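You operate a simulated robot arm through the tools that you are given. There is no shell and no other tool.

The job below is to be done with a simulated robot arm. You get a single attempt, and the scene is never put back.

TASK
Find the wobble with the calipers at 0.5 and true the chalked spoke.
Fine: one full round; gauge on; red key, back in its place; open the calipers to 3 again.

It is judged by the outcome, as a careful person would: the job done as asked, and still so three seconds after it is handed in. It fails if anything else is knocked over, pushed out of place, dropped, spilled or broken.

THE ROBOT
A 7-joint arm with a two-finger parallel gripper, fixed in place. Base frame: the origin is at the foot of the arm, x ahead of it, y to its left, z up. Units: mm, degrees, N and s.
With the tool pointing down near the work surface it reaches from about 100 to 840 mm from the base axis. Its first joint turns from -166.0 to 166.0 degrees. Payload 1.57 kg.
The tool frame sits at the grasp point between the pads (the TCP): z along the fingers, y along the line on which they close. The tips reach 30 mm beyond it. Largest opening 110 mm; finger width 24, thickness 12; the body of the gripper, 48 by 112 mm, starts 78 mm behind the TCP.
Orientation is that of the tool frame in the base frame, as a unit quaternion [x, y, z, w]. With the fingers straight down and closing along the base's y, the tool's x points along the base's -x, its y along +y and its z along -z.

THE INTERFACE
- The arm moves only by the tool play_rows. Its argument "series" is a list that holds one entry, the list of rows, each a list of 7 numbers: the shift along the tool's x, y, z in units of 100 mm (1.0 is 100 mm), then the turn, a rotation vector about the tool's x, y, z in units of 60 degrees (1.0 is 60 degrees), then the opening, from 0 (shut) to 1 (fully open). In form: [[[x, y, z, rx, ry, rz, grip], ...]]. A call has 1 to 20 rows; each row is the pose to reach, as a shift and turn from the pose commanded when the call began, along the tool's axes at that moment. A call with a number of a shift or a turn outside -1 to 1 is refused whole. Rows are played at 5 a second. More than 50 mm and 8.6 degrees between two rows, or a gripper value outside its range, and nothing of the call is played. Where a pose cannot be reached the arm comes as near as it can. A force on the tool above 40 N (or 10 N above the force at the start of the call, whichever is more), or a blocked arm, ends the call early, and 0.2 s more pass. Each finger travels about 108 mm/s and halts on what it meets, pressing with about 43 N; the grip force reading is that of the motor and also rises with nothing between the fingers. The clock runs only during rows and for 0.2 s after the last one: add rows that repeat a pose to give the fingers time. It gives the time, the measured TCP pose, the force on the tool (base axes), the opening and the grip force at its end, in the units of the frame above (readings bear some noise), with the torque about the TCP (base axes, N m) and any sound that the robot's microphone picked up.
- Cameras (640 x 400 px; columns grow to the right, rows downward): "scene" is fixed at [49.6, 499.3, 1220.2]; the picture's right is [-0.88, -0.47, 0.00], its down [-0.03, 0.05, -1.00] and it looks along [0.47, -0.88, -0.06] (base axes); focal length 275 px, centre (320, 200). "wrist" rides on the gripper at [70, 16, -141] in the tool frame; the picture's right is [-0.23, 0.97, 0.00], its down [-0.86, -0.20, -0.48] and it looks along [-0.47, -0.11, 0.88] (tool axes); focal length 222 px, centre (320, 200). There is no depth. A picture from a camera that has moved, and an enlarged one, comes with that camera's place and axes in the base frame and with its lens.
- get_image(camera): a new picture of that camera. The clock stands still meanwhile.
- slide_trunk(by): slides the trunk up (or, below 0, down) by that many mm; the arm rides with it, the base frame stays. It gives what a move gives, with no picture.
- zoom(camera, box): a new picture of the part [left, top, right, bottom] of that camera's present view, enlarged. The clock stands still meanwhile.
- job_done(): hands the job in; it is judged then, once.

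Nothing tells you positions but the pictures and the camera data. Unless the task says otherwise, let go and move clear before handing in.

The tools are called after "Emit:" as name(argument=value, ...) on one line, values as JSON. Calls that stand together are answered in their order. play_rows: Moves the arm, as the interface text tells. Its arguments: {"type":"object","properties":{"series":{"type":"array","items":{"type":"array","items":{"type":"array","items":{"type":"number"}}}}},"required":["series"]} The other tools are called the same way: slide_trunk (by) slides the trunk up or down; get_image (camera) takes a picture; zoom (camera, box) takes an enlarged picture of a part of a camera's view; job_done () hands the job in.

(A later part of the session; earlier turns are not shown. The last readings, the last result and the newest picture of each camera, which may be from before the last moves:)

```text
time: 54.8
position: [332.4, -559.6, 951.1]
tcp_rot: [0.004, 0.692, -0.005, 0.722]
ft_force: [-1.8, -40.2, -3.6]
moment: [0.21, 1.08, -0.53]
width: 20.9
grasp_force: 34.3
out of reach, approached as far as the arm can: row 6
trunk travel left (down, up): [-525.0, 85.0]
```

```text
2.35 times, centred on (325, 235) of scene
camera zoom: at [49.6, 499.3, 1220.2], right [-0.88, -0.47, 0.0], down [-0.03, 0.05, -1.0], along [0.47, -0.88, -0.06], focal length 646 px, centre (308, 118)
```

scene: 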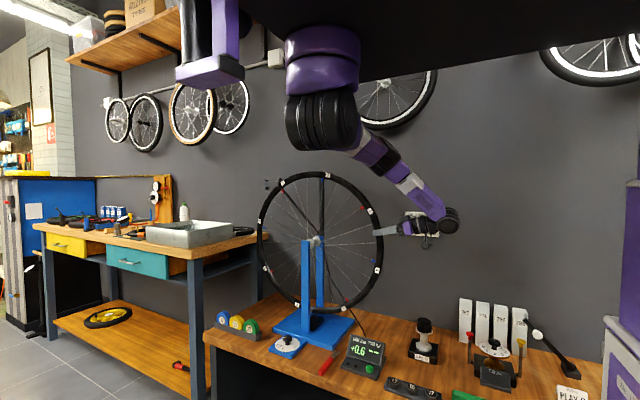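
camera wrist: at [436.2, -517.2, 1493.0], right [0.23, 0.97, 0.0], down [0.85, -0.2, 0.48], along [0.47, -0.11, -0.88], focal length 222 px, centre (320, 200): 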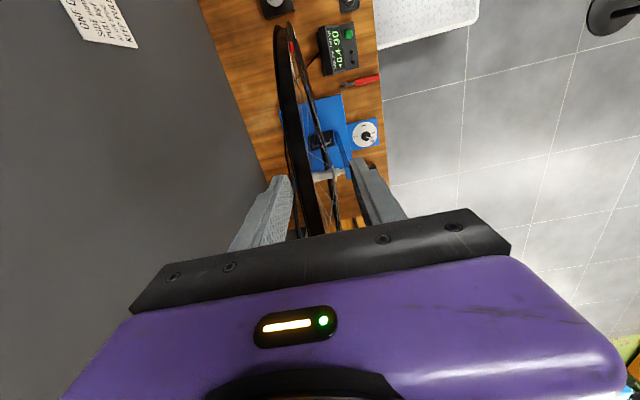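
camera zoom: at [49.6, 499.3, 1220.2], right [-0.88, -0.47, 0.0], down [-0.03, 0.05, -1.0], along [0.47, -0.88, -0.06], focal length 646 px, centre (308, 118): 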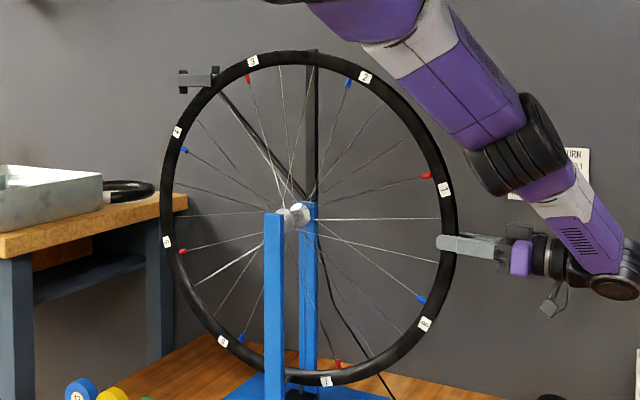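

The reach ends here, with the wheel turned about 70° so far. I'll let go, back out radially and check.

Emit:
play_rows(series=[[[0, 0, 0, 0, 0, 0, 0.2], [0, 0, 0, 0, 0, 0, 0.45], [0, 0, 0, 0, 0, 0, 0.45], [0, 0, -0.3, 0, 0, 0, 0.45], [0, 0, -0.6, 0, 0, 0, 0.45], [0, 0, -0.9, 0, 0, 0, 0.45]]])

Emit:
zoom(camera="scene", box=[245, 150, 405, 320])

Emit:
get_image(camera="wrist")

```text
time: 56.2
position: [275.4, -534.0, 967.2]
tcp_rot: [0.002, 0.681, 0.0, 0.732]
ft_force: [0.7, 0.0, -0.3]
moment: [-0.01, -0.01, 0.02]
width: 49.3
grasp_force: 0.2
out of reach, approached as far as the arm can: row 4, 5, 6
trunk travel left (down, up): [-525.0, 85.0]
```

```text
2.35 times, centred on (325, 235) of scene
camera zoom: at [49.6, 499.3, 1220.2], right [-0.88, -0.47, 0.0], down [-0.03, 0.05, -1.0], along [0.47, -0.88, -0.06], focal length 646 px, centre (308, 118)
```

zoom: 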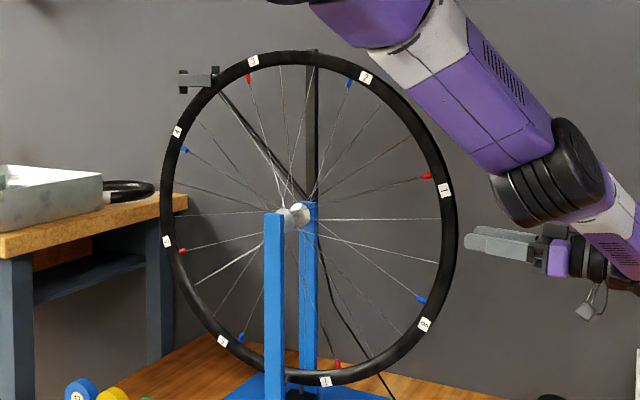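

```text
taken
camera wrist: at [141.3, -517.7, 886.9], right [-0.01, 0.97, 0.23], down [-0.54, -0.2, 0.82], along [0.84, -0.11, 0.53], focal length 222 px, centre (320, 200)
```

wrist: 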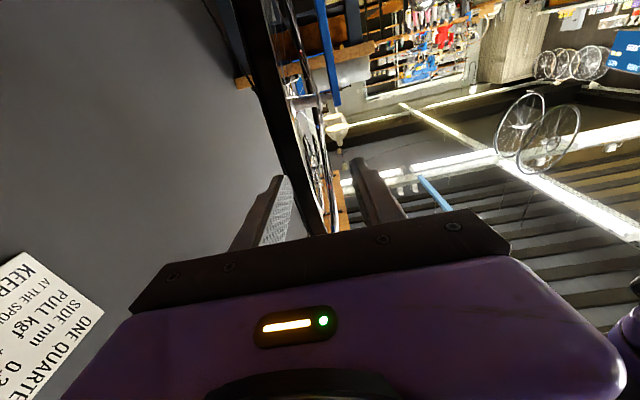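

The wheel stayed put when released. I'll swing the gripper back up and around the outside of the rim toward the top.

Emit:
play_rows(series=[[[-0.25, 0, 0, 0, 0.1, 0, 0.45], [-0.5, 0, 0, 0, 0.2, 0, 0.45], [-0.75, 0, 0, 0, 0.3, 0, 0.45], [-1.0, 0, 0, 0, 0.4, 0, 0.45]]])

Emit:
play_rows(series=[[[-0.25, 0, -0.07, 0, 0.1, 0, 0.45], [-0.5, 0, -0.14, 0, 0.2, 0, 0.45], [-0.75, 0, -0.21, 0, 0.3, 0, 0.45], [-0.97, 0, -0.275, 0, 0.4, 0, 0.45]]])

Emit:
get_image(camera="scene")

```text
time: 57.2
position: [228.6, -608.2, 1034.3]
tcp_rot: [0.0, 0.819, 0.002, 0.574]
ft_force: [0.1, 0.0, 0.9]
moment: [-0.02, -0.03, -0.03]
width: 49.6
grasp_force: 0.1
out of reach, approached as far as the arm can: row 1, 2, 3, 4
trunk travel left (down, up): [-525.0, 85.0]
```

```text
time: 58.2
position: [216.0, -668.2, 1129.0]
tcp_rot: [0.001, 0.921, 0.002, 0.39]
ft_force: [0.6, -0.1, 0.3]
moment: [0.02, -0.02, -0.02]
width: 49.4
grasp_force: 0.1
out of reach, approached as far as the arm can: row 1, 2, 3, 4
trunk travel left (down, up): [-525.0, 85.0]
```

```text
taken
```

scene: 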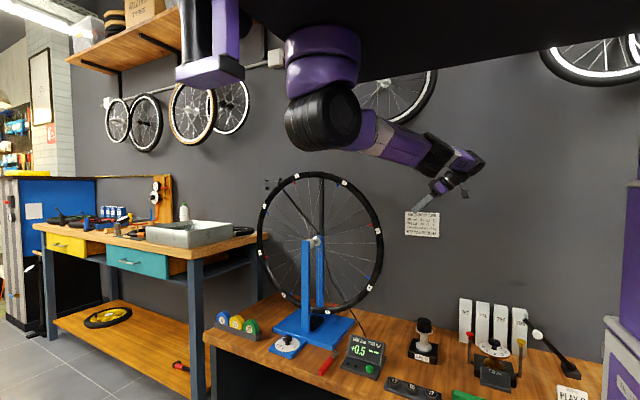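

The arm came short of the targets and drifted toward the wall in y. I'll hold for a moment to see where it settles before going on.

Emit:
play_rows(series=[[[0, 0, 0, 0, 0, 0, 0.45], [0, 0, 0, 0, 0, 0, 0.45]]])

Emit:
get_image(camera="wrist")

```text
time: 58.8
position: [214.5, -667.8, 1130.0]
tcp_rot: [0.001, 0.921, 0.001, 0.39]
ft_force: [0.2, -0.4, 0.1]
moment: [-0.03, 0.02, -0.01]
width: 49.5
grasp_force: 0.1
trunk travel left (down, up): [-525.0, 85.0]
```

```text
taken
camera wrist: at [66.7, -650.9, 1177.1], right [0.16, 0.97, 0.17], down [0.25, -0.2, 0.95], along [0.96, -0.11, -0.27], focal length 222 px, centre (320, 200)
```

wrist: 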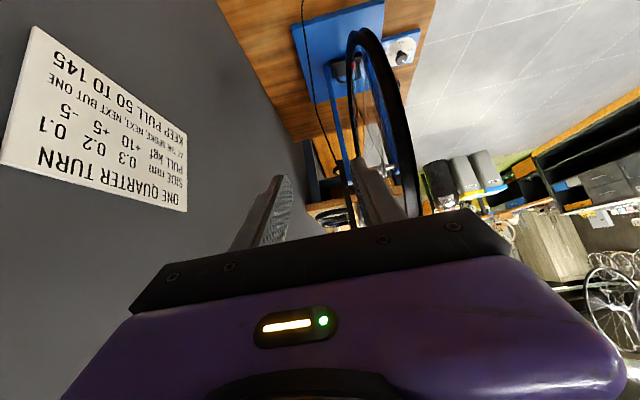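

The commanded pose follows where the arm actually stopped, so I can simply steer back. I'll go up and toward +y, well outside the rim.

Emit:
play_rows(series=[[[-0.19, 0.2, -0.185, 0, 0.07, 0, 0.45], [-0.38, 0.4, -0.37, 0, 0.14, 0, 0.45], [-0.574, 0.6, -0.557, 0, 0.2, 0, 0.45]]])

Emit:
get_image(camera="scene")

```text
time: 59.6
position: [188.9, -669.8, 1219.1]
tcp_rot: [0.001, 0.956, 0.002, 0.293]
ft_force: [0.5, 0.1, 0.6]
moment: [0.01, -0.01, 0.0]
width: 49.4
grasp_force: 0.0
out of reach, approached as far as the arm can: row 1, 2, 3
trunk travel left (down, up): [-525.0, 85.0]
```

```text
taken
```

scene: 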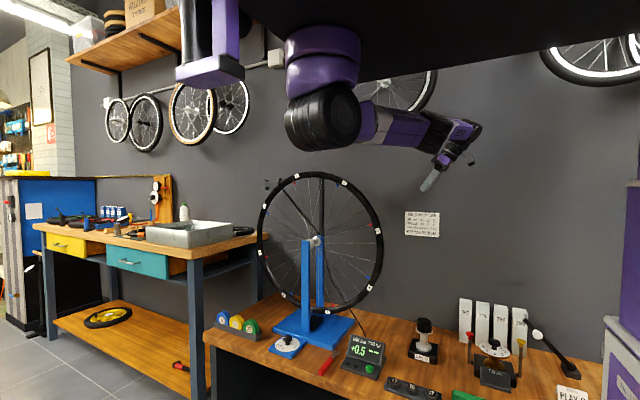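

It's still against a joint limit. I'll try moving +x with less tilt and see whether y recovers; there's plenty of room before the rim.

Emit:
play_rows(series=[[[-0.2, 0.1, 0.06, 0, 0.08, 0, 0.45], [-0.4, 0.2, 0.12, 0, 0.16, 0, 0.45], [-0.6, 0.3, 0.18, 0, 0.24, 0, 0.45]]])

Emit:
get_image(camera="scene")

```text
time: 60.4
position: [237.7, -692.9, 1247.8]
tcp_rot: [0.002, 0.985, 0.002, 0.17]
ft_force: [0.8, -1.2, -0.5]
moment: [0.0, -0.05, 0.03]
width: 49.4
grasp_force: 0.1
out of reach, approached as far as the arm can: row 1, 2, 3
trunk travel left (down, up): [-525.0, 85.0]
```

```text
taken
```

scene: 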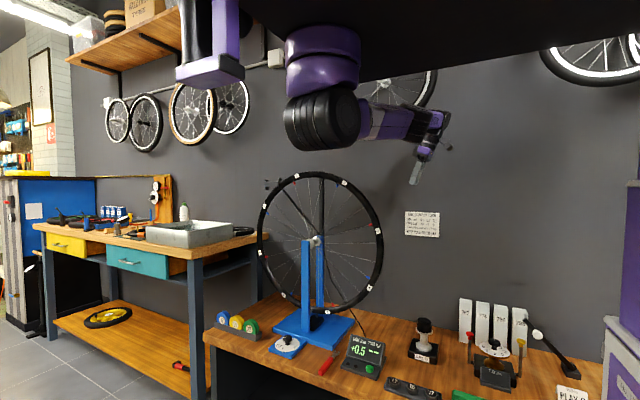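

The arm has stretched straight, about 660 mm from its shoulder, and it's stuck at that reach. I'll command a target pulled straight back toward the shoulder and hold it over many rows so the elbow can bend.

Emit:
play_rows(series=[[[-0.08, 0.3, 0, 0, 0, 0, 0.45], [-0.16, 0.6, 0, 0, 0, 0, 0.45], [-0.22, 0.9, 0, 0, 0, 0, 0.45], [-0.22, 0.9, 0, 0, 0, 0, 0.45], [-0.22, 0.9, 0, 0, 0, 0, 0.45], [-0.22, 0.9, 0, 0, 0, 0, 0.45], [-0.22, 0.9, 0, 0, 0, 0, 0.45], [-0.22, 0.9, 0, 0, 0, 0, 0.45], [-0.22, 0.9, 0, 0, 0, 0, 0.45], [-0.22, 0.9, 0, 0, 0, 0, 0.45]]])

Emit:
get_image(camera="scene")

```text
time: 62.6
position: [240.8, -689.2, 1268.6]
tcp_rot: [0.001, 0.985, 0.002, 0.17]
ft_force: [0.2, -0.3, -0.1]
moment: [0.03, 0.03, 0.01]
width: 49.4
grasp_force: 0.0
out of reach, approached as far as the arm can: row 1, 2, 3, 4, 5, 6, 7, 8, 9, 10
trunk travel left (down, up): [-525.0, 85.0]
```

```text
taken
```

scene: 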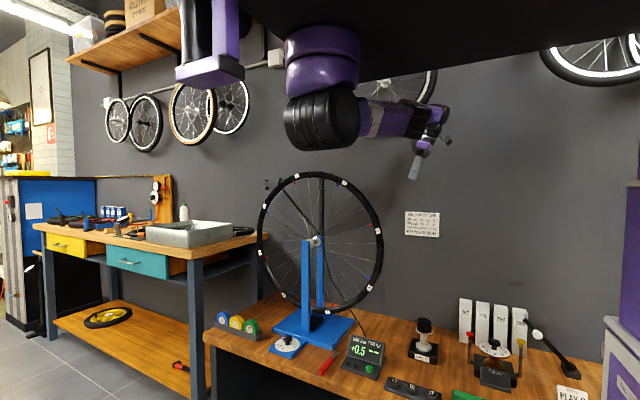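

It hardly moved. I'll zoom in on the arm to understand its posture.

Emit:
zoom(camera="scene", box=[260, 20, 480, 200])

Emit:
get_image(camera="wrist")

```text
2.22 times, centred on (370, 110) of scene
camera zoom: at [49.6, 499.3, 1220.2], right [-0.88, -0.47, 0.0], down [-0.03, 0.05, -1.0], along [0.47, -0.88, -0.06], focal length 611 px, centre (209, 400)
```

zoom: 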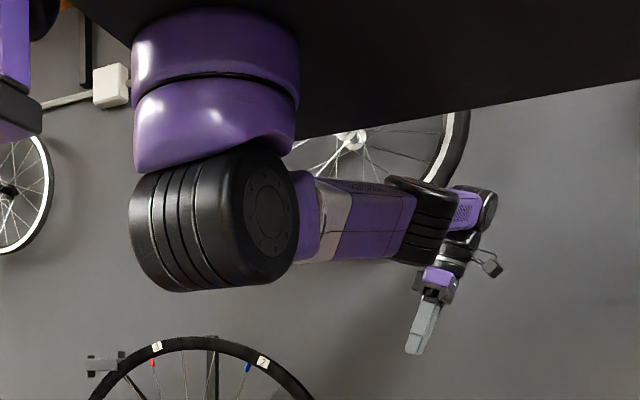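

```text
taken
camera wrist: at [130.0, -673.5, 1377.4], right [0.22, 0.97, 0.08], down [0.64, -0.2, 0.74], along [0.73, -0.11, -0.67], focal length 222 px, centre (320, 200)
```

wrist: 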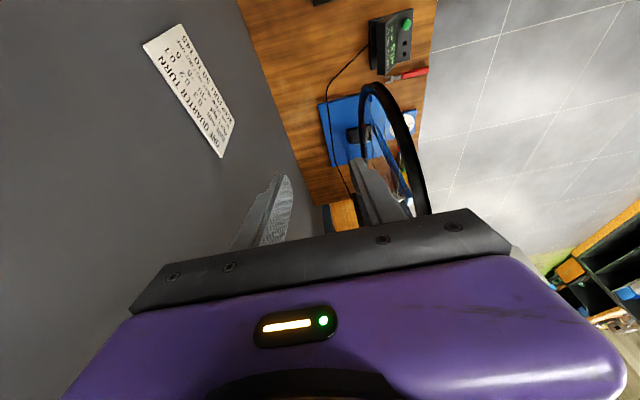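

The arm is straight, and moving up only pushes the elbow against its stop. Moving down should bend it the allowed way, so I'll go down and slightly inward.

Emit:
play_rows(series=[[[0.07, 0.05, 0.19, 0, 0, 0, 0.45], [0.13, 0.1, 0.38, 0, 0, 0, 0.45], [0.2, 0.2, 0.56, 0, 0, 0, 0.45], [0.27, 0.3, 0.75, 0, 0, 0, 0.45], [0.27, 0.4, 0.75, 0, 0, 0, 0.45], [0.27, 0.5, 0.75, 0, 0, 0, 0.45]]])

Emit:
zoom(camera="scene", box=[260, 20, 480, 200])

```text
time: 64.0
position: [226.8, -697.9, 1192.8]
tcp_rot: [0.002, 0.985, 0.002, 0.171]
ft_force: [0.9, -0.1, -0.5]
moment: [0.0, 0.02, -0.04]
width: 49.5
grasp_force: 0.1
out of reach, approached as far as the arm can: row 1, 2, 3, 4, 5, 6
trunk travel left (down, up): [-525.0, 85.0]
```

```text
2.22 times, centred on (370, 110) of scene
camera zoom: at [49.6, 499.3, 1220.2], right [-0.88, -0.47, 0.0], down [-0.03, 0.05, -1.0], along [0.47, -0.88, -0.06], focal length 611 px, centre (209, 400)
```

zoom: 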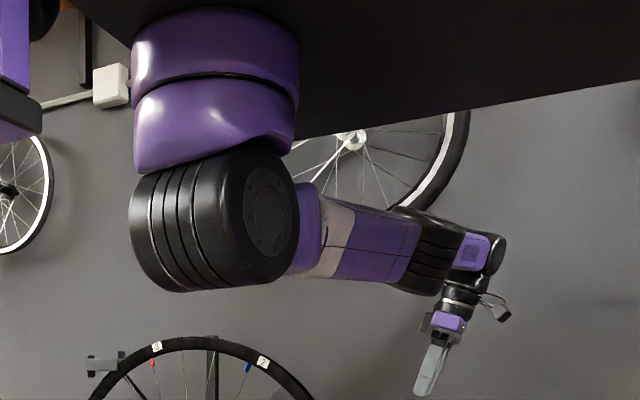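

The elbow's axis looks roughly vertical, so a sideways move should bend it. I'll try toward -x, where the space is free.

Emit:
play_rows(series=[[[0.19, 0.05, -0.07, 0, 0, 0, 0.45], [0.38, 0.1, -0.135, 0, 0, 0, 0.45], [0.57, 0.2, -0.2, 0, 0, 0, 0.45], [0.75, 0.3, -0.268, 0, 0, 0, 0.45], [0.75, 0.4, -0.268, 0, 0, 0, 0.45], [0.75, 0.5, -0.268, 0, 0, 0, 0.45]]])

Emit:
zoom(camera="scene", box=[260, 20, 480, 200])

```text
time: 65.4
position: [142.4, -672.3, 1195.5]
tcp_rot: [0.0, 0.985, 0.001, 0.17]
ft_force: [0.3, -0.5, 0.0]
moment: [-0.02, 0.0, -0.02]
width: 49.4
grasp_force: 0.1
out of reach, approached as far as the arm can: row 4, 5, 6
trunk travel left (down, up): [-525.0, 85.0]
```

```text
2.22 times, centred on (370, 110) of scene
camera zoom: at [49.6, 499.3, 1220.2], right [-0.88, -0.47, 0.0], down [-0.03, 0.05, -1.0], along [0.47, -0.88, -0.06], focal length 611 px, centre (209, 400)
```

zoom: 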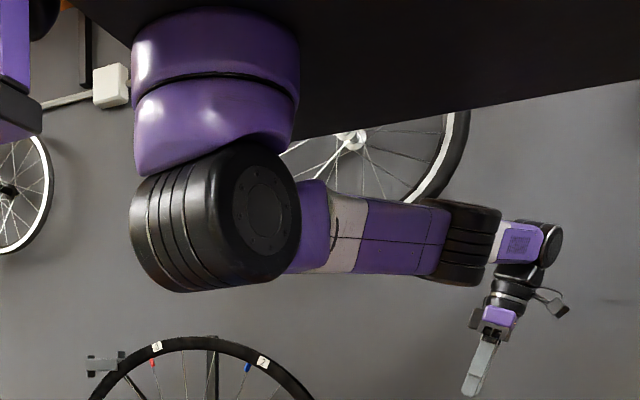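

That bent it slightly, and the first three rows were reached. I'll now pull straight inward and hold, so the elbow can keep folding.

Emit:
play_rows(series=[[[0.0, 0.2, 0, 0, 0, 0, 0.45], [0.0, 0.4, 0, 0, 0, 0, 0.45], [0.0, 0.6, 0, 0, 0, 0, 0.45], [0.0, 0.6, 0, 0, 0, 0, 0.45], [0.0, 0.6, 0, 0, 0, 0, 0.45], [0.0, 0.6, 0, 0, 0, 0, 0.45], [0.0, 0.6, 0, 0, 0, 0, 0.45], [0.0, 0.6, 0, 0, 0, 0, 0.45]]])

Emit:
zoom(camera="scene", box=[260, 20, 480, 200])

```text
time: 67.2
position: [124.1, -665.3, 1200.4]
tcp_rot: [0.001, 0.985, 0.002, 0.17]
ft_force: [0.2, 0.4, 0.0]
moment: [0.01, -0.01, 0.0]
width: 49.6
grasp_force: 0.0
out of reach, approached as far as the arm can: row 1, 2, 3, 4, 5, 6, 7, 8
trunk travel left (down, up): [-525.0, 85.0]
```

```text
2.22 times, centred on (370, 110) of scene
camera zoom: at [49.6, 499.3, 1220.2], right [-0.88, -0.47, 0.0], down [-0.03, 0.05, -1.0], along [0.47, -0.88, -0.06], focal length 611 px, centre (209, 400)
```

zoom: 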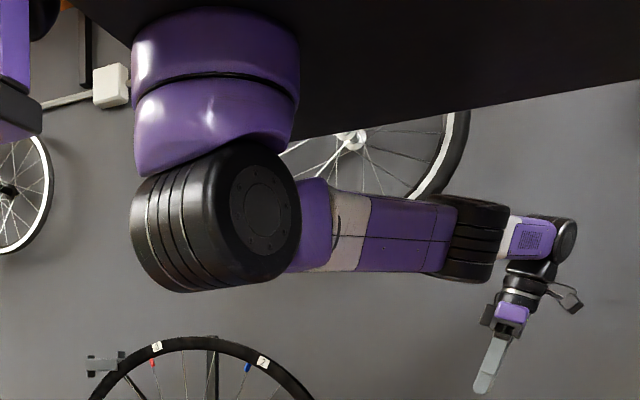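

The pull alone doesn't fold the elbow. Turning the wrist about the vertical while moving inward should recruit it, so I'll try turning clockwise from above.

Emit:
play_rows(series=[[[-0.02, 0.05, 0.01, 0, 0, 0.12, 0.45], [-0.04, 0.1, 0.02, 0, 0, 0.24, 0.45], [-0.06, 0.15, 0.02, 0, 0, 0.36, 0.45], [-0.08, 0.2, 0.03, 0, 0, 0.48, 0.45], [-0.1, 0.25, 0.03, 0, 0, 0.6, 0.45], [-0.12, 0.3, 0.04, 0, 0, 0.72, 0.45], [-0.13, 0.35, 0.045, 0, 0, 0.84, 0.45], [-0.14, 0.4, 0.05, 0, 0, 0.96, 0.45], [-0.14, 0.4, 0.05, 0, 0, 0.96, 0.45]]])

Emit:
zoom(camera="scene", box=[260, 20, 480, 200])

```text
time: 69.2
position: [120.9, -664.2, 1203.9]
tcp_rot: [0.476, 0.863, 0.083, 0.148]
ft_force: [1.1, -0.1, 0.6]
moment: [-0.02, 0.02, 0.0]
width: 49.4
grasp_force: 0.1
out of reach, approached as far as the arm can: row 1, 2, 3, 4, 5, 6, 7, 8, 9
trunk travel left (down, up): [-525.0, 85.0]
```

```text
2.22 times, centred on (370, 110) of scene
camera zoom: at [49.6, 499.3, 1220.2], right [-0.88, -0.47, 0.0], down [-0.03, 0.05, -1.0], along [0.47, -0.88, -0.06], focal length 611 px, centre (209, 400)
```

zoom: 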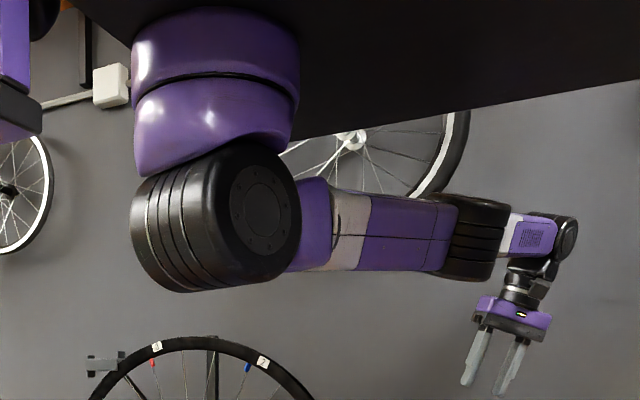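

Only the last joint turned. I'll try the opposite way, back past the original angle, still asking for an inward move.

Emit:
play_rows(series=[[[0, 0.05, 0, 0, 0, -0.12, 0.45], [0, 0.1, 0, 0, 0, -0.24, 0.45], [0, 0.15, 0, 0, 0, -0.36, 0.45], [0, 0.2, 0, 0, 0, -0.48, 0.45], [0, 0.25, 0, 0, 0, -0.6, 0.45], [0, 0.3, 0, 0, 0, -0.72, 0.45], [0, 0.35, 0, 0, 0, -0.84, 0.45], [0, 0.35, 0, 0, 0, -0.96, 0.45], [0, 0.35, 0, 0, 0, -0.96, 0.45]]])

Emit:
get_image(camera="scene")

```text
time: 71.2
position: [142.4, -669.9, 1217.1]
tcp_rot: [0.0, 0.986, 0.001, 0.17]
ft_force: [0.5, 0.4, 0.9]
moment: [0.0, -0.02, -0.01]
width: 49.5
grasp_force: 0.1
out of reach, approached as far as the arm can: row 1, 2, 3, 4, 5, 6, 7, 8, 9
trunk travel left (down, up): [-525.0, 85.0]
```

```text
taken
```

scene: 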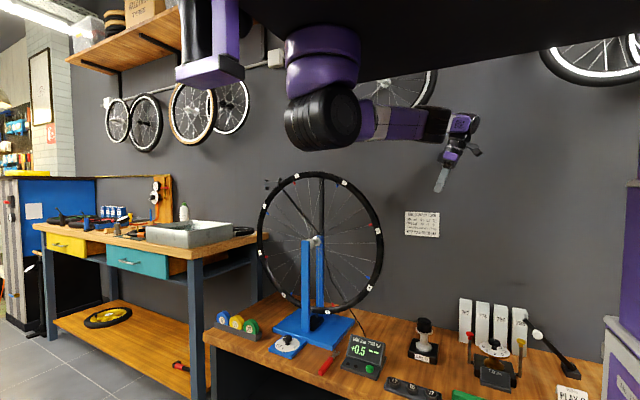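

It just slides around its reach sphere. I'll try bigger steps that go sideways and inward together, first toward -x.

Emit:
play_rows(series=[[[0.254, 0.387, -0.09, 0, 0, 0, 0.45], [0.509, 0.77, -0.18, 0, 0, 0, 0.45], [0.763, 0.98, -0.27, 0, 0, 0, 0.45], [0.763, 0.98, -0.27, 0, 0, 0, 0.45]]])

Emit:
get_image(camera="scene")

```text
time: 72.4
position: [110.1, -621.1, 1235.7]
tcp_rot: [-0.128, 0.982, 0.01, 0.139]
ft_force: [1.5, -1.4, -0.1]
moment: [0.04, 0.16, 0.0]
width: 49.3
grasp_force: 0.1
out of reach, approached as far as the arm can: row 1, 2, 3
trunk travel left (down, up): [-525.0, 85.0]
stopped in row 4: the arm was blocked; the commanded pose is now the measured one
```

```text
taken
```

scene: 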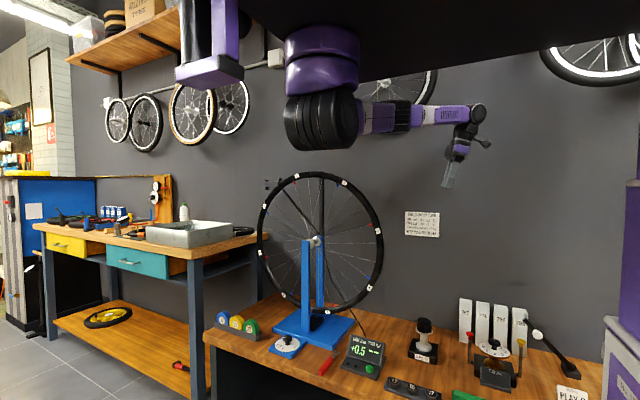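

The elbow has bent now, though the move stopped as "blocked". I'll look closely before the next move.

Emit:
zoom(camera="scene", box=[260, 20, 520, 200])

Emit:
play_rows(series=[[[0, 0, 0, 0, 0, 0, 0.45], [0, 0, 0, 0, 0, 0, 0.45]]])

Emit:
get_image(camera="wrist")

```text
2.22 times, centred on (390, 110) of scene
camera zoom: at [49.6, 499.3, 1220.2], right [-0.88, -0.47, 0.0], down [-0.03, 0.05, -1.0], along [0.47, -0.88, -0.06], focal length 611 px, centre (164, 400)
```

zoom: 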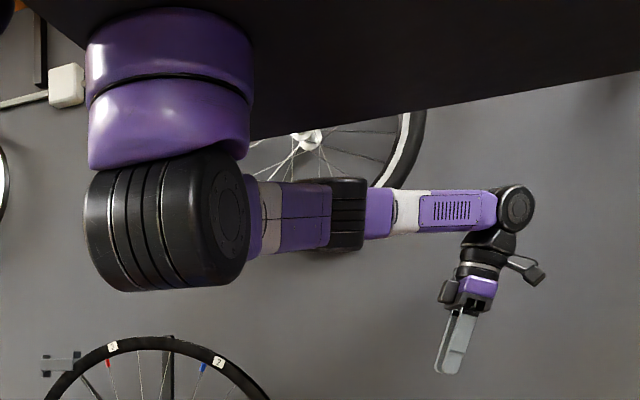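

```text
time: 73.0
position: [107.8, -619.7, 1236.0]
tcp_rot: [-0.127, 0.982, 0.01, 0.14]
ft_force: [-0.9, 0.1, 0.3]
moment: [-0.03, 0.01, 0.01]
width: 49.8
grasp_force: 0.1
trunk travel left (down, up): [-525.0, 85.0]
```

```text
taken
camera wrist: at [0.7, -629.6, 1350.4], right [-0.03, 1.0, 0.05], down [0.71, -0.01, 0.7], along [0.7, 0.06, -0.71], focal length 222 px, centre (320, 200)
```

wrist: 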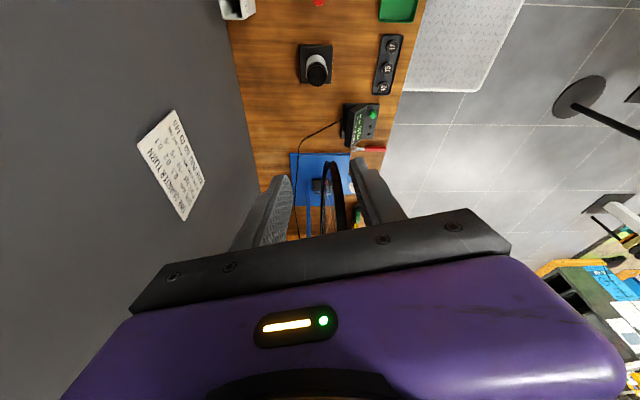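

The elbow is now properly bent and the arm is free again. I'll move inward and up toward +x, and take out the yaw, keeping the elbow folded.

Emit:
play_rows(series=[[[-0.29, 0.21, -0.056, 0, 0, 0.08, 0.45], [-0.58, 0.42, -0.112, 0, 0, 0.16, 0.45], [-0.863, 0.621, -0.168, 0, 0, 0.245, 0.45]]])

Emit:
get_image(camera="scene")

```text
time: 73.8
position: [166.4, -541.7, 1275.3]
tcp_rot: [0.001, 0.99, 0.028, 0.138]
ft_force: [0.2, 0.0, 0.9]
moment: [0.01, -0.02, -0.02]
width: 49.5
grasp_force: 0.2
trunk travel left (down, up): [-525.0, 85.0]
```

```text
taken
```

scene: 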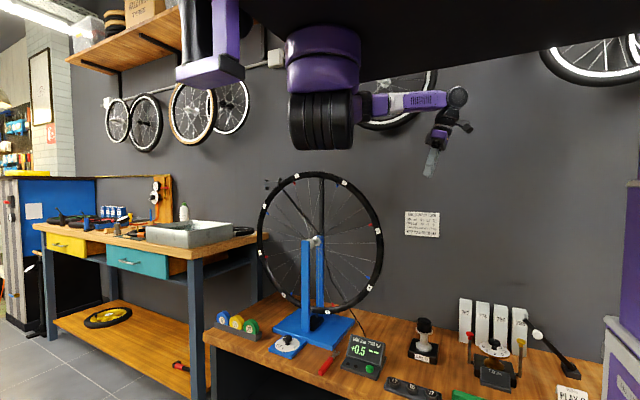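

The arm is moving freely again. While I bring it back I'll look at the jaws and the gauge in the scene view.

Emit:
zoom(camera="scene", box=[290, 290, 350, 330])

Emit:
zoom(camera="scene", box=[265, 325, 400, 385])

Emit:
play_rows(series=[[[-0.3, 0.2, -0.1, 0.02, 0, 0, 0.45], [-0.6, 0.4, -0.2, 0.04, 0, 0, 0.45], [-0.95, 0.5, -0.3, 0.0525, 0, 0, 0.45]]])

Emit:
play_rows(series=[[[-0.35, 0, -0.1, 0, -0.03, 0, 0.45], [-0.7, 0, -0.2, 0, -0.06, 0, 0.45], [-1.0, 0, -0.3, 0, -0.1, 0, 0.45]]])

Emit:
get_image(camera="scene")

```text
10.00 times, centred on (320, 310) of scene
camera zoom: at [49.6, 499.3, 1220.2], right [-0.88, -0.47, 0.0], down [-0.03, 0.05, -1.0], along [0.47, -0.88, -0.06], focal length 2748 px, centre (320, -900)
```

zoom: 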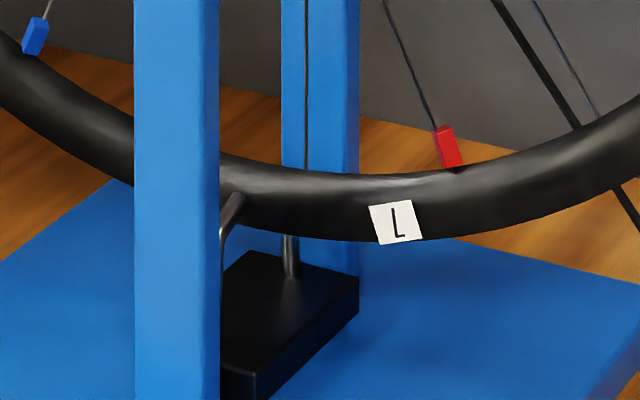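

```text
4.74 times, centred on (332, 355) of scene
camera zoom: at [49.6, 499.3, 1220.2], right [-0.88, -0.47, 0.0], down [-0.03, 0.05, -1.0], along [0.47, -0.88, -0.06], focal length 1302 px, centre (261, -535)
```

zoom: 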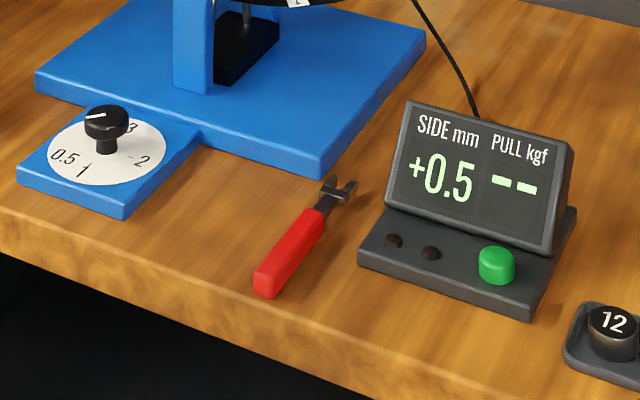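

```text
time: 74.6
position: [249.6, -491.3, 1333.6]
tcp_rot: [0.005, 0.991, -0.002, 0.137]
ft_force: [-0.6, 0.2, -0.2]
moment: [-0.01, -0.02, 0.03]
width: 49.3
grasp_force: 0.0
trunk travel left (down, up): [-525.0, 85.0]
```

```text
time: 75.4
position: [337.4, -492.3, 1382.4]
tcp_rot: [0.007, 0.983, 0.005, 0.186]
ft_force: [0.1, -0.5, 0.5]
moment: [0.03, -0.01, 0.02]
width: 49.5
grasp_force: 0.0
trunk travel left (down, up): [-525.0, 85.0]
```

```text
taken
```

scene: 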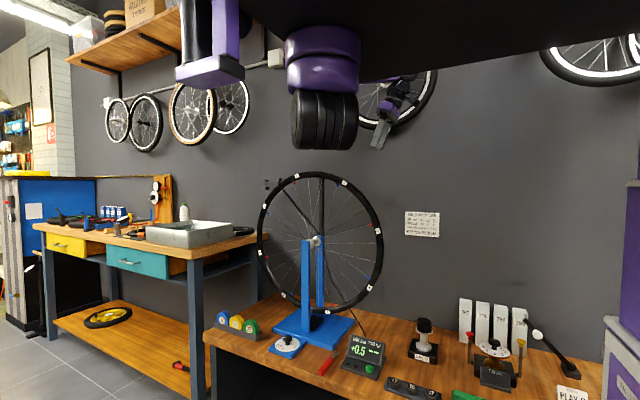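

The key, gauge and dial are all in place. I'll continue round to the grip position above the rim.

Emit:
play_rows(series=[[[-0.35, -0.15, 0, 0.003, 0, -0.006, 0.45], [-0.7, -0.3, 0, 0.007, 0, -0.013, 0.45], [-0.95, -0.4, 0.1, 0.007, 0, -0.013, 0.45]]])

Emit:
play_rows(series=[[[-0.2, -0.15, 0.3, 0, 0, 0, 0.45], [-0.3, -0.25, 0.6, 0, 0, 0, 0.45], [-0.37, -0.3, 0.9, 0, 0, 0, 0.45]]])

Emit:
zoom(camera="wrist", box=[200, 60, 440, 240])

```text
time: 76.2
position: [428.6, -534.2, 1401.2]
tcp_rot: [0.003, 0.983, 0.005, 0.181]
ft_force: [0.7, 0.7, -0.3]
moment: [-0.05, 0.0, -0.01]
width: 49.4
grasp_force: 0.0
trunk travel left (down, up): [-525.0, 85.0]
```

```text
time: 77.0
position: [496.0, -564.3, 1346.6]
tcp_rot: [-0.003, 0.982, -0.005, 0.189]
ft_force: [1.2, -0.7, 0.2]
moment: [-0.02, -0.03, 0.01]
width: 49.5
grasp_force: 0.0
trunk travel left (down, up): [-525.0, 85.0]
```

```text
2.22 times, centred on (320, 150) of wrist
camera zoom: at [381.2, -547.2, 1449.9], right [0.21, 0.98, 0.07], down [0.62, -0.19, 0.76], along [0.76, -0.12, -0.64], focal length 494 px, centre (320, 311)
```

zoom: 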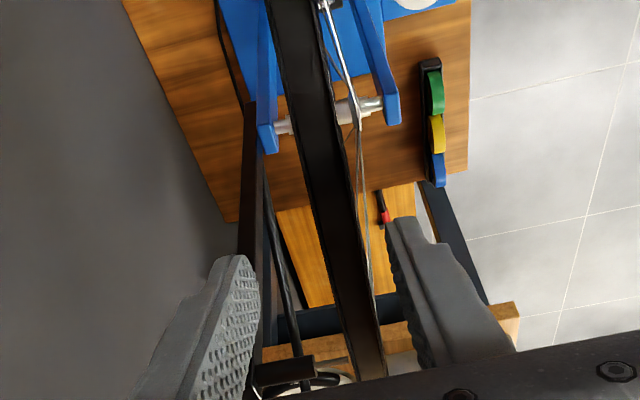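

Lined up again. I'll move in over the rim and close for the second stroke.

Emit:
play_rows(series=[[[0, 0.03, 0.35, 0, 0, 0, 0.45], [0, 0.03, 0.7, 0, 0, 0, 0.45], [0, 0.03, 1.0, 0, 0, 0, 0.45], [0, 0.03, 1.0, 0, 0, 0, 0.25], [0, 0.03, 1.0, 0, 0, 0, 0.12], [0, 0.03, 1.0, 0, 0, 0, 0.12], [0, 0.03, 1.0, 0, 0, 0, 0.12]]])

Emit:
get_image(camera="scene")

```text
time: 78.6
position: [534.2, -560.9, 1251.6]
tcp_rot: [-0.001, 0.982, -0.005, 0.189]
ft_force: [-0.6, 13.3, -0.6]
moment: [0.16, 0.03, -0.04]
width: 24.6
grasp_force: 6.6
trunk travel left (down, up): [-525.0, 85.0]
```

```text
taken
```

scene: 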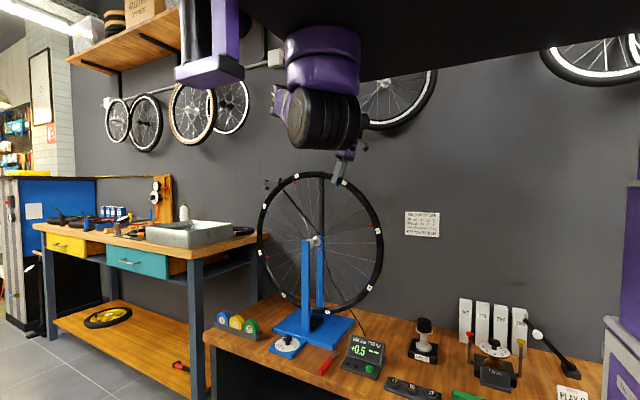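

The near finger touches first, so I'll shift +1.8 mm to centre and then turn another 18°.

Emit:
play_rows(series=[[[0, 0.018, 0, 0, 0, 0, 0.12], [0, 0.018, 0, 0, 0, 0, 0.12], [0.167, 0.018, 0.0044, 0, -0.05, 0, 0.12], [0.333, 0.018, 0.0174, 0, -0.1, 0, 0.12], [0.498, 0.018, 0.039, 0, -0.15, 0, 0.12], [0.662, 0.018, 0.0696, 0, -0.2, 0, 0.12], [0.824, 0.018, 0.109, 0, -0.25, 0, 0.12], [0.984, 0.018, 0.156, 0, -0.3, 0, 0.12]]])

Emit:
get_image(camera="scene")

Emit:
play_rows(series=[[[0.167, 0, 0.0044, 0, -0.05, 0, 0.12], [0.333, 0, 0.0174, 0, -0.1, 0, 0.12], [0.498, 0, 0.039, 0, -0.15, 0, 0.12], [0.662, 0, 0.0696, 0, -0.2, 0, 0.12], [0.824, 0, 0.109, 0, -0.25, 0, 0.12], [0.984, 0, 0.156, 0, -0.3, 0, 0.12]]])

Emit:
get_image(camera="scene")

```text
time: 80.4
position: [450.0, -560.4, 1199.5]
tcp_rot: [-0.003, 0.941, -0.004, 0.34]
ft_force: [-0.9, 11.2, 0.5]
moment: [0.17, 0.22, -0.02]
width: 23.2
grasp_force: 5.4
trunk travel left (down, up): [-525.0, 85.0]
```

```text
taken
```

scene: 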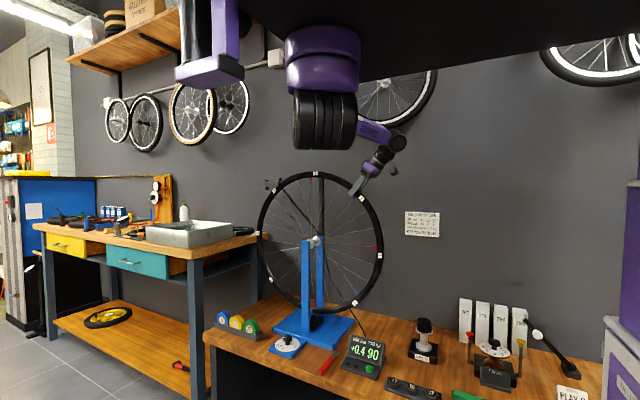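

```text
time: 81.8
position: [381.2, -562.7, 1124.1]
tcp_rot: [-0.002, 0.876, -0.005, 0.483]
ft_force: [2.8, 14.1, -2.5]
moment: [0.2, 0.16, 0.02]
width: 25.6
grasp_force: 6.5
trunk travel left (down, up): [-525.0, 85.0]
```

```text
taken
```

scene: 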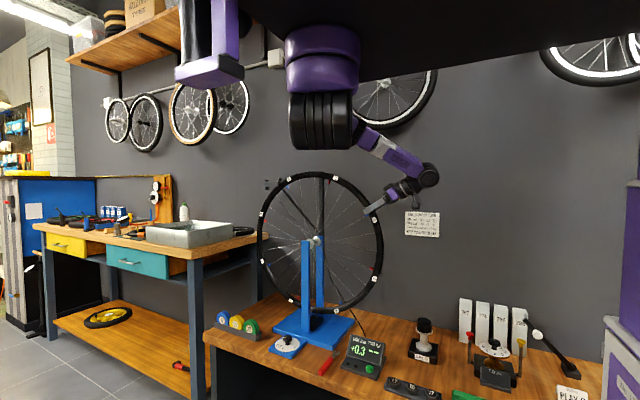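

The grip is light because I'm still about 2 mm off to one side. I'll check the wheel angle and gauge, then recentre.

Emit:
zoom(camera="scene", box=[245, 150, 405, 320])

Emit:
play_rows(series=[[[0, 0.012, 0, 0, 0, 0, 0.12], [0, 0.023, 0, 0, 0, 0, 0.12], [0, 0.023, 0, 0, 0, 0, 0.12]]])

Emit:
zoom(camera="scene", box=[335, 325, 395, 385])

```text
2.35 times, centred on (325, 235) of scene
camera zoom: at [49.6, 499.3, 1220.2], right [-0.88, -0.47, 0.0], down [-0.03, 0.05, -1.0], along [0.47, -0.88, -0.06], focal length 646 px, centre (308, 118)
```

zoom: 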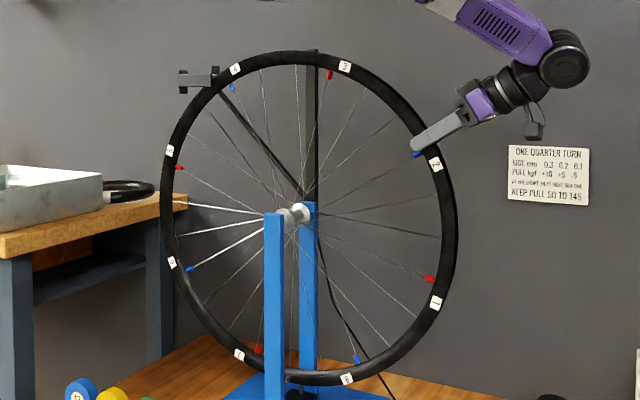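

```text
time: 82.6
position: [382.0, -559.6, 1124.7]
tcp_rot: [-0.002, 0.875, -0.006, 0.483]
ft_force: [-0.3, 10.3, -1.0]
moment: [0.16, 0.06, 0.01]
width: 22.6
grasp_force: 5.6
trunk travel left (down, up): [-525.0, 85.0]
```

```text
6.67 times, centred on (365, 355) of scene
camera zoom: at [49.6, 499.3, 1220.2], right [-0.88, -0.47, 0.0], down [-0.03, 0.05, -1.0], along [0.47, -0.88, -0.06], focal length 1832 px, centre (20, -833)
```

zoom: 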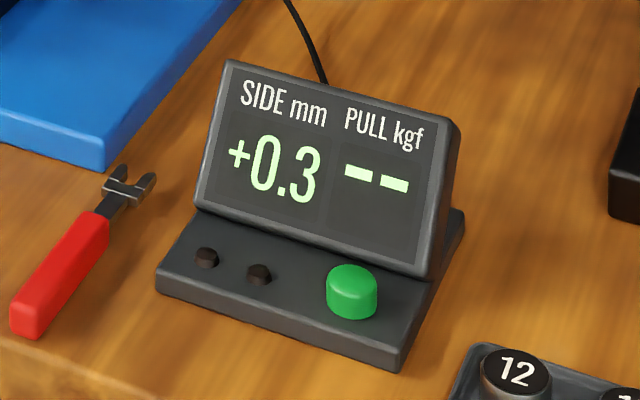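

The wheel has turned about 107°. The readings so far (5: +0.4/90, about 6: +0.6, 7: +0.4/90, falling after) put the peak at spoke 6. I'll zoom in hard on the spokes to find the chalk mark.

Emit:
zoom(camera="scene", box=[255, 235, 315, 275])

Emit:
zoom(camera="scene", box=[255, 205, 315, 245])

Emit:
zoom(camera="scene", box=[265, 170, 325, 210])

Emit:
zoom(camera="scene", box=[320, 170, 380, 210])

Emit:
zoom(camera="scene", box=[325, 205, 385, 245])

Emit:
zoom(camera="scene", box=[325, 240, 385, 280])

Emit:
zoom(camera="scene", box=[310, 270, 370, 310])

Emit:
zoom(camera="scene", box=[265, 265, 325, 305])

```text
10.00 times, centred on (285, 255) of scene
camera zoom: at [49.6, 499.3, 1220.2], right [-0.88, -0.47, 0.0], down [-0.03, 0.05, -1.0], along [0.47, -0.88, -0.06], focal length 2748 px, centre (670, -350)
```

zoom: 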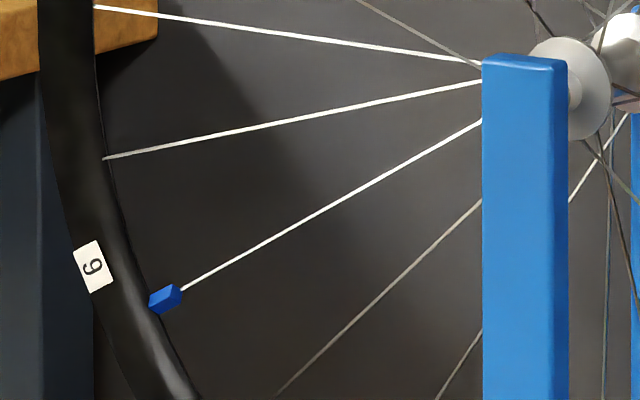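

```text
10.00 times, centred on (285, 225) of scene
camera zoom: at [49.6, 499.3, 1220.2], right [-0.88, -0.47, 0.0], down [-0.03, 0.05, -1.0], along [0.47, -0.88, -0.06], focal length 2748 px, centre (670, -50)
```

zoom: 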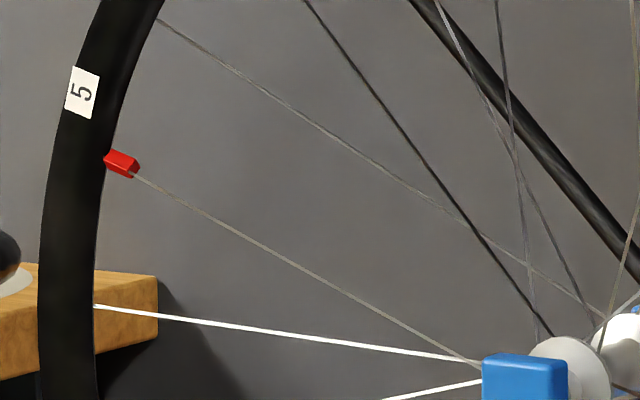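

```text
10.00 times, centred on (295, 190) of scene
camera zoom: at [49.6, 499.3, 1220.2], right [-0.88, -0.47, 0.0], down [-0.03, 0.05, -1.0], along [0.47, -0.88, -0.06], focal length 2748 px, centre (570, 300)
```

zoom: 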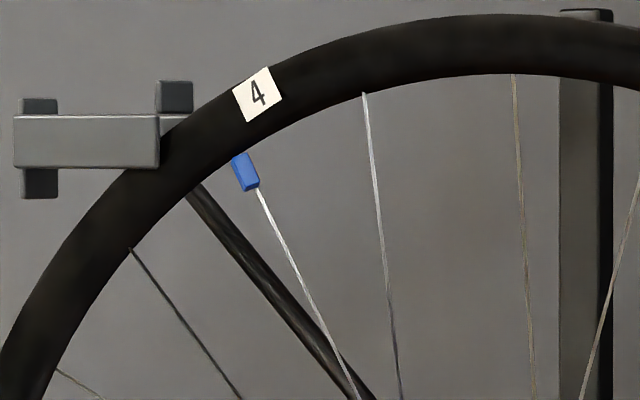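

```text
10.00 times, centred on (350, 190) of scene
camera zoom: at [49.6, 499.3, 1220.2], right [-0.88, -0.47, 0.0], down [-0.03, 0.05, -1.0], along [0.47, -0.88, -0.06], focal length 2748 px, centre (20, 300)
```

zoom: 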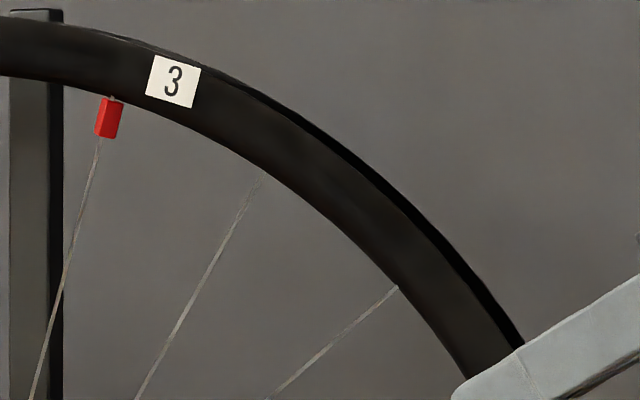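

```text
10.00 times, centred on (355, 225) of scene
camera zoom: at [49.6, 499.3, 1220.2], right [-0.88, -0.47, 0.0], down [-0.03, 0.05, -1.0], along [0.47, -0.88, -0.06], focal length 2748 px, centre (-30, -50)
```

zoom: 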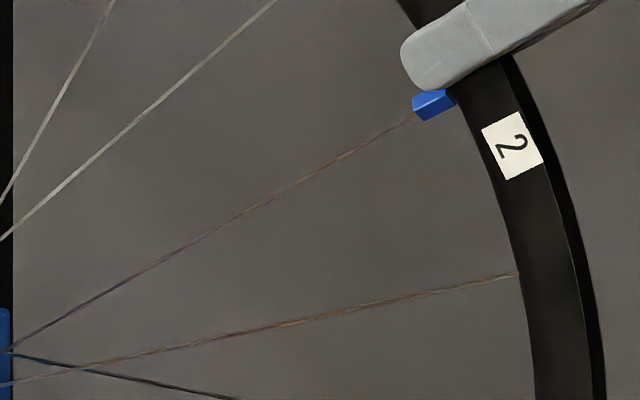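

```text
10.00 times, centred on (355, 260) of scene
camera zoom: at [49.6, 499.3, 1220.2], right [-0.88, -0.47, 0.0], down [-0.03, 0.05, -1.0], along [0.47, -0.88, -0.06], focal length 2748 px, centre (-30, -400)
```

zoom: 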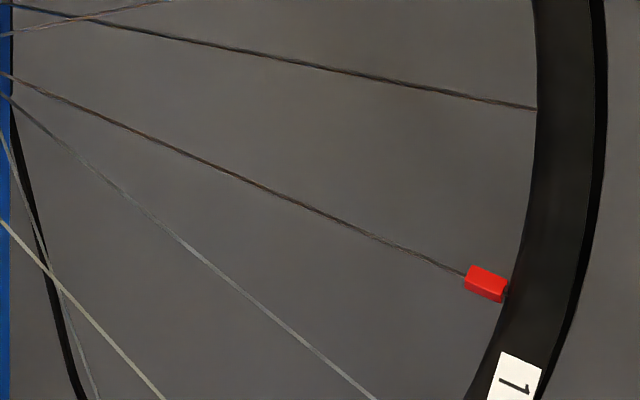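

```text
10.00 times, centred on (340, 290) of scene
camera zoom: at [49.6, 499.3, 1220.2], right [-0.88, -0.47, 0.0], down [-0.03, 0.05, -1.0], along [0.47, -0.88, -0.06], focal length 2748 px, centre (120, -700)
```

zoom: 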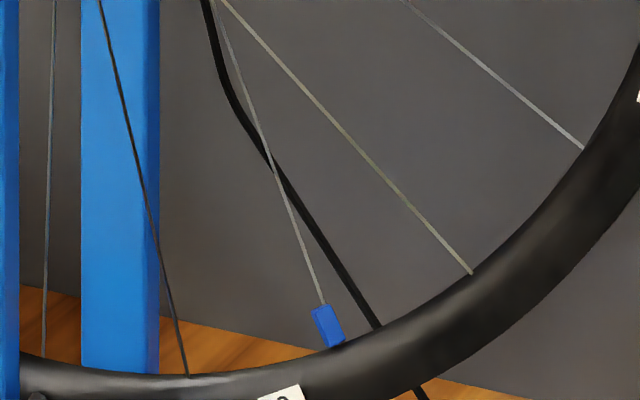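

```text
10.00 times, centred on (295, 285) of scene
camera zoom: at [49.6, 499.3, 1220.2], right [-0.88, -0.47, 0.0], down [-0.03, 0.05, -1.0], along [0.47, -0.88, -0.06], focal length 2748 px, centre (570, -650)
```

zoom: 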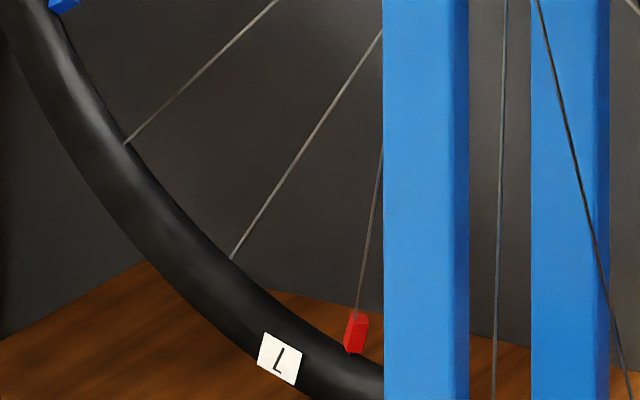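

Most of the brightness is glare that comes and goes, but one plain spoke between 8 and 1 has stayed bright at every angle, so I'll inspect it closely later. For now I'll finish this stroke and open the fingers while still moving, to see whether the wheel coasts.

Emit:
play_rows(series=[[[0, 0.012, 0, 0, 0, 0, 0.12], [0.111, 0.012, 0.002, 0, -0.0333, 0, 0.12], [0.386, 0.012, 0.0235, 0, -0.1167, 0, 0.12], [0.71, 0.012, 0.08, 0, -0.215, 0, 0.45], [0.93, 0.012, 0.138, 0, -0.283, 0, 0.45]]])

Emit:
zoom(camera="scene", box=[245, 150, 405, 320])

Emit:
play_rows(series=[[[0, 0, 0, 0, 0, 0, 0.45], [0, 0, 0, 0, 0, 0, 0.45]]])

Emit:
zoom(camera="scene", box=[245, 150, 405, 320])

```text
time: 83.8
position: [345.4, -559.4, 1039.0]
tcp_rot: [-0.004, 0.794, -0.004, 0.608]
ft_force: [0.2, -0.6, 0.0]
moment: [0.01, 0.01, -0.03]
width: 49.3
grasp_force: 0.1
trunk travel left (down, up): [-525.0, 85.0]
```

```text
2.35 times, centred on (325, 235) of scene
camera zoom: at [49.6, 499.3, 1220.2], right [-0.88, -0.47, 0.0], down [-0.03, 0.05, -1.0], along [0.47, -0.88, -0.06], focal length 646 px, centre (308, 118)
```

zoom: 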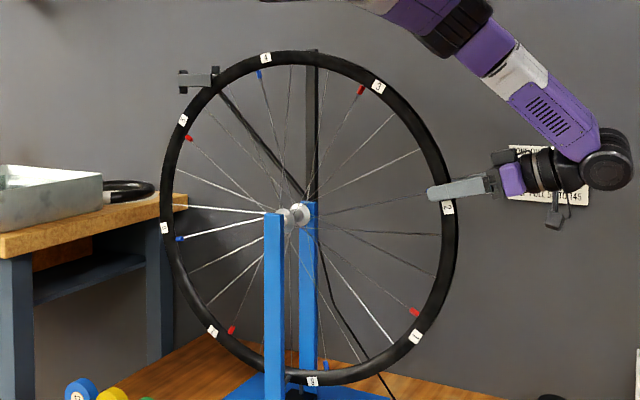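

```text
time: 84.4
position: [345.3, -561.3, 1039.0]
tcp_rot: [-0.004, 0.795, -0.003, 0.607]
ft_force: [0.1, 0.2, 0.8]
moment: [-0.01, -0.03, -0.01]
width: 49.5
grasp_force: 0.1
trunk travel left (down, up): [-525.0, 85.0]
```

```text
2.35 times, centred on (325, 235) of scene
camera zoom: at [49.6, 499.3, 1220.2], right [-0.88, -0.47, 0.0], down [-0.03, 0.05, -1.0], along [0.47, -0.88, -0.06], focal length 646 px, centre (308, 118)
```

zoom: 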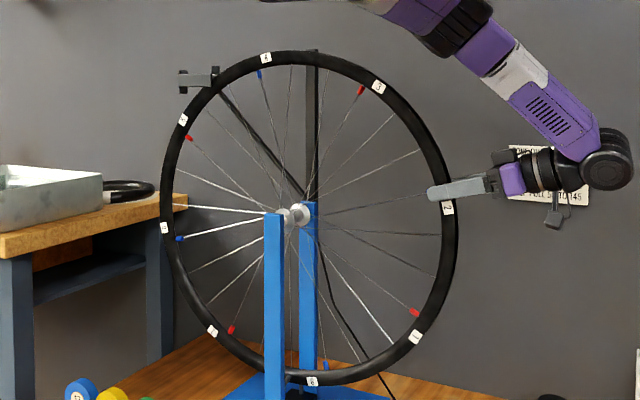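

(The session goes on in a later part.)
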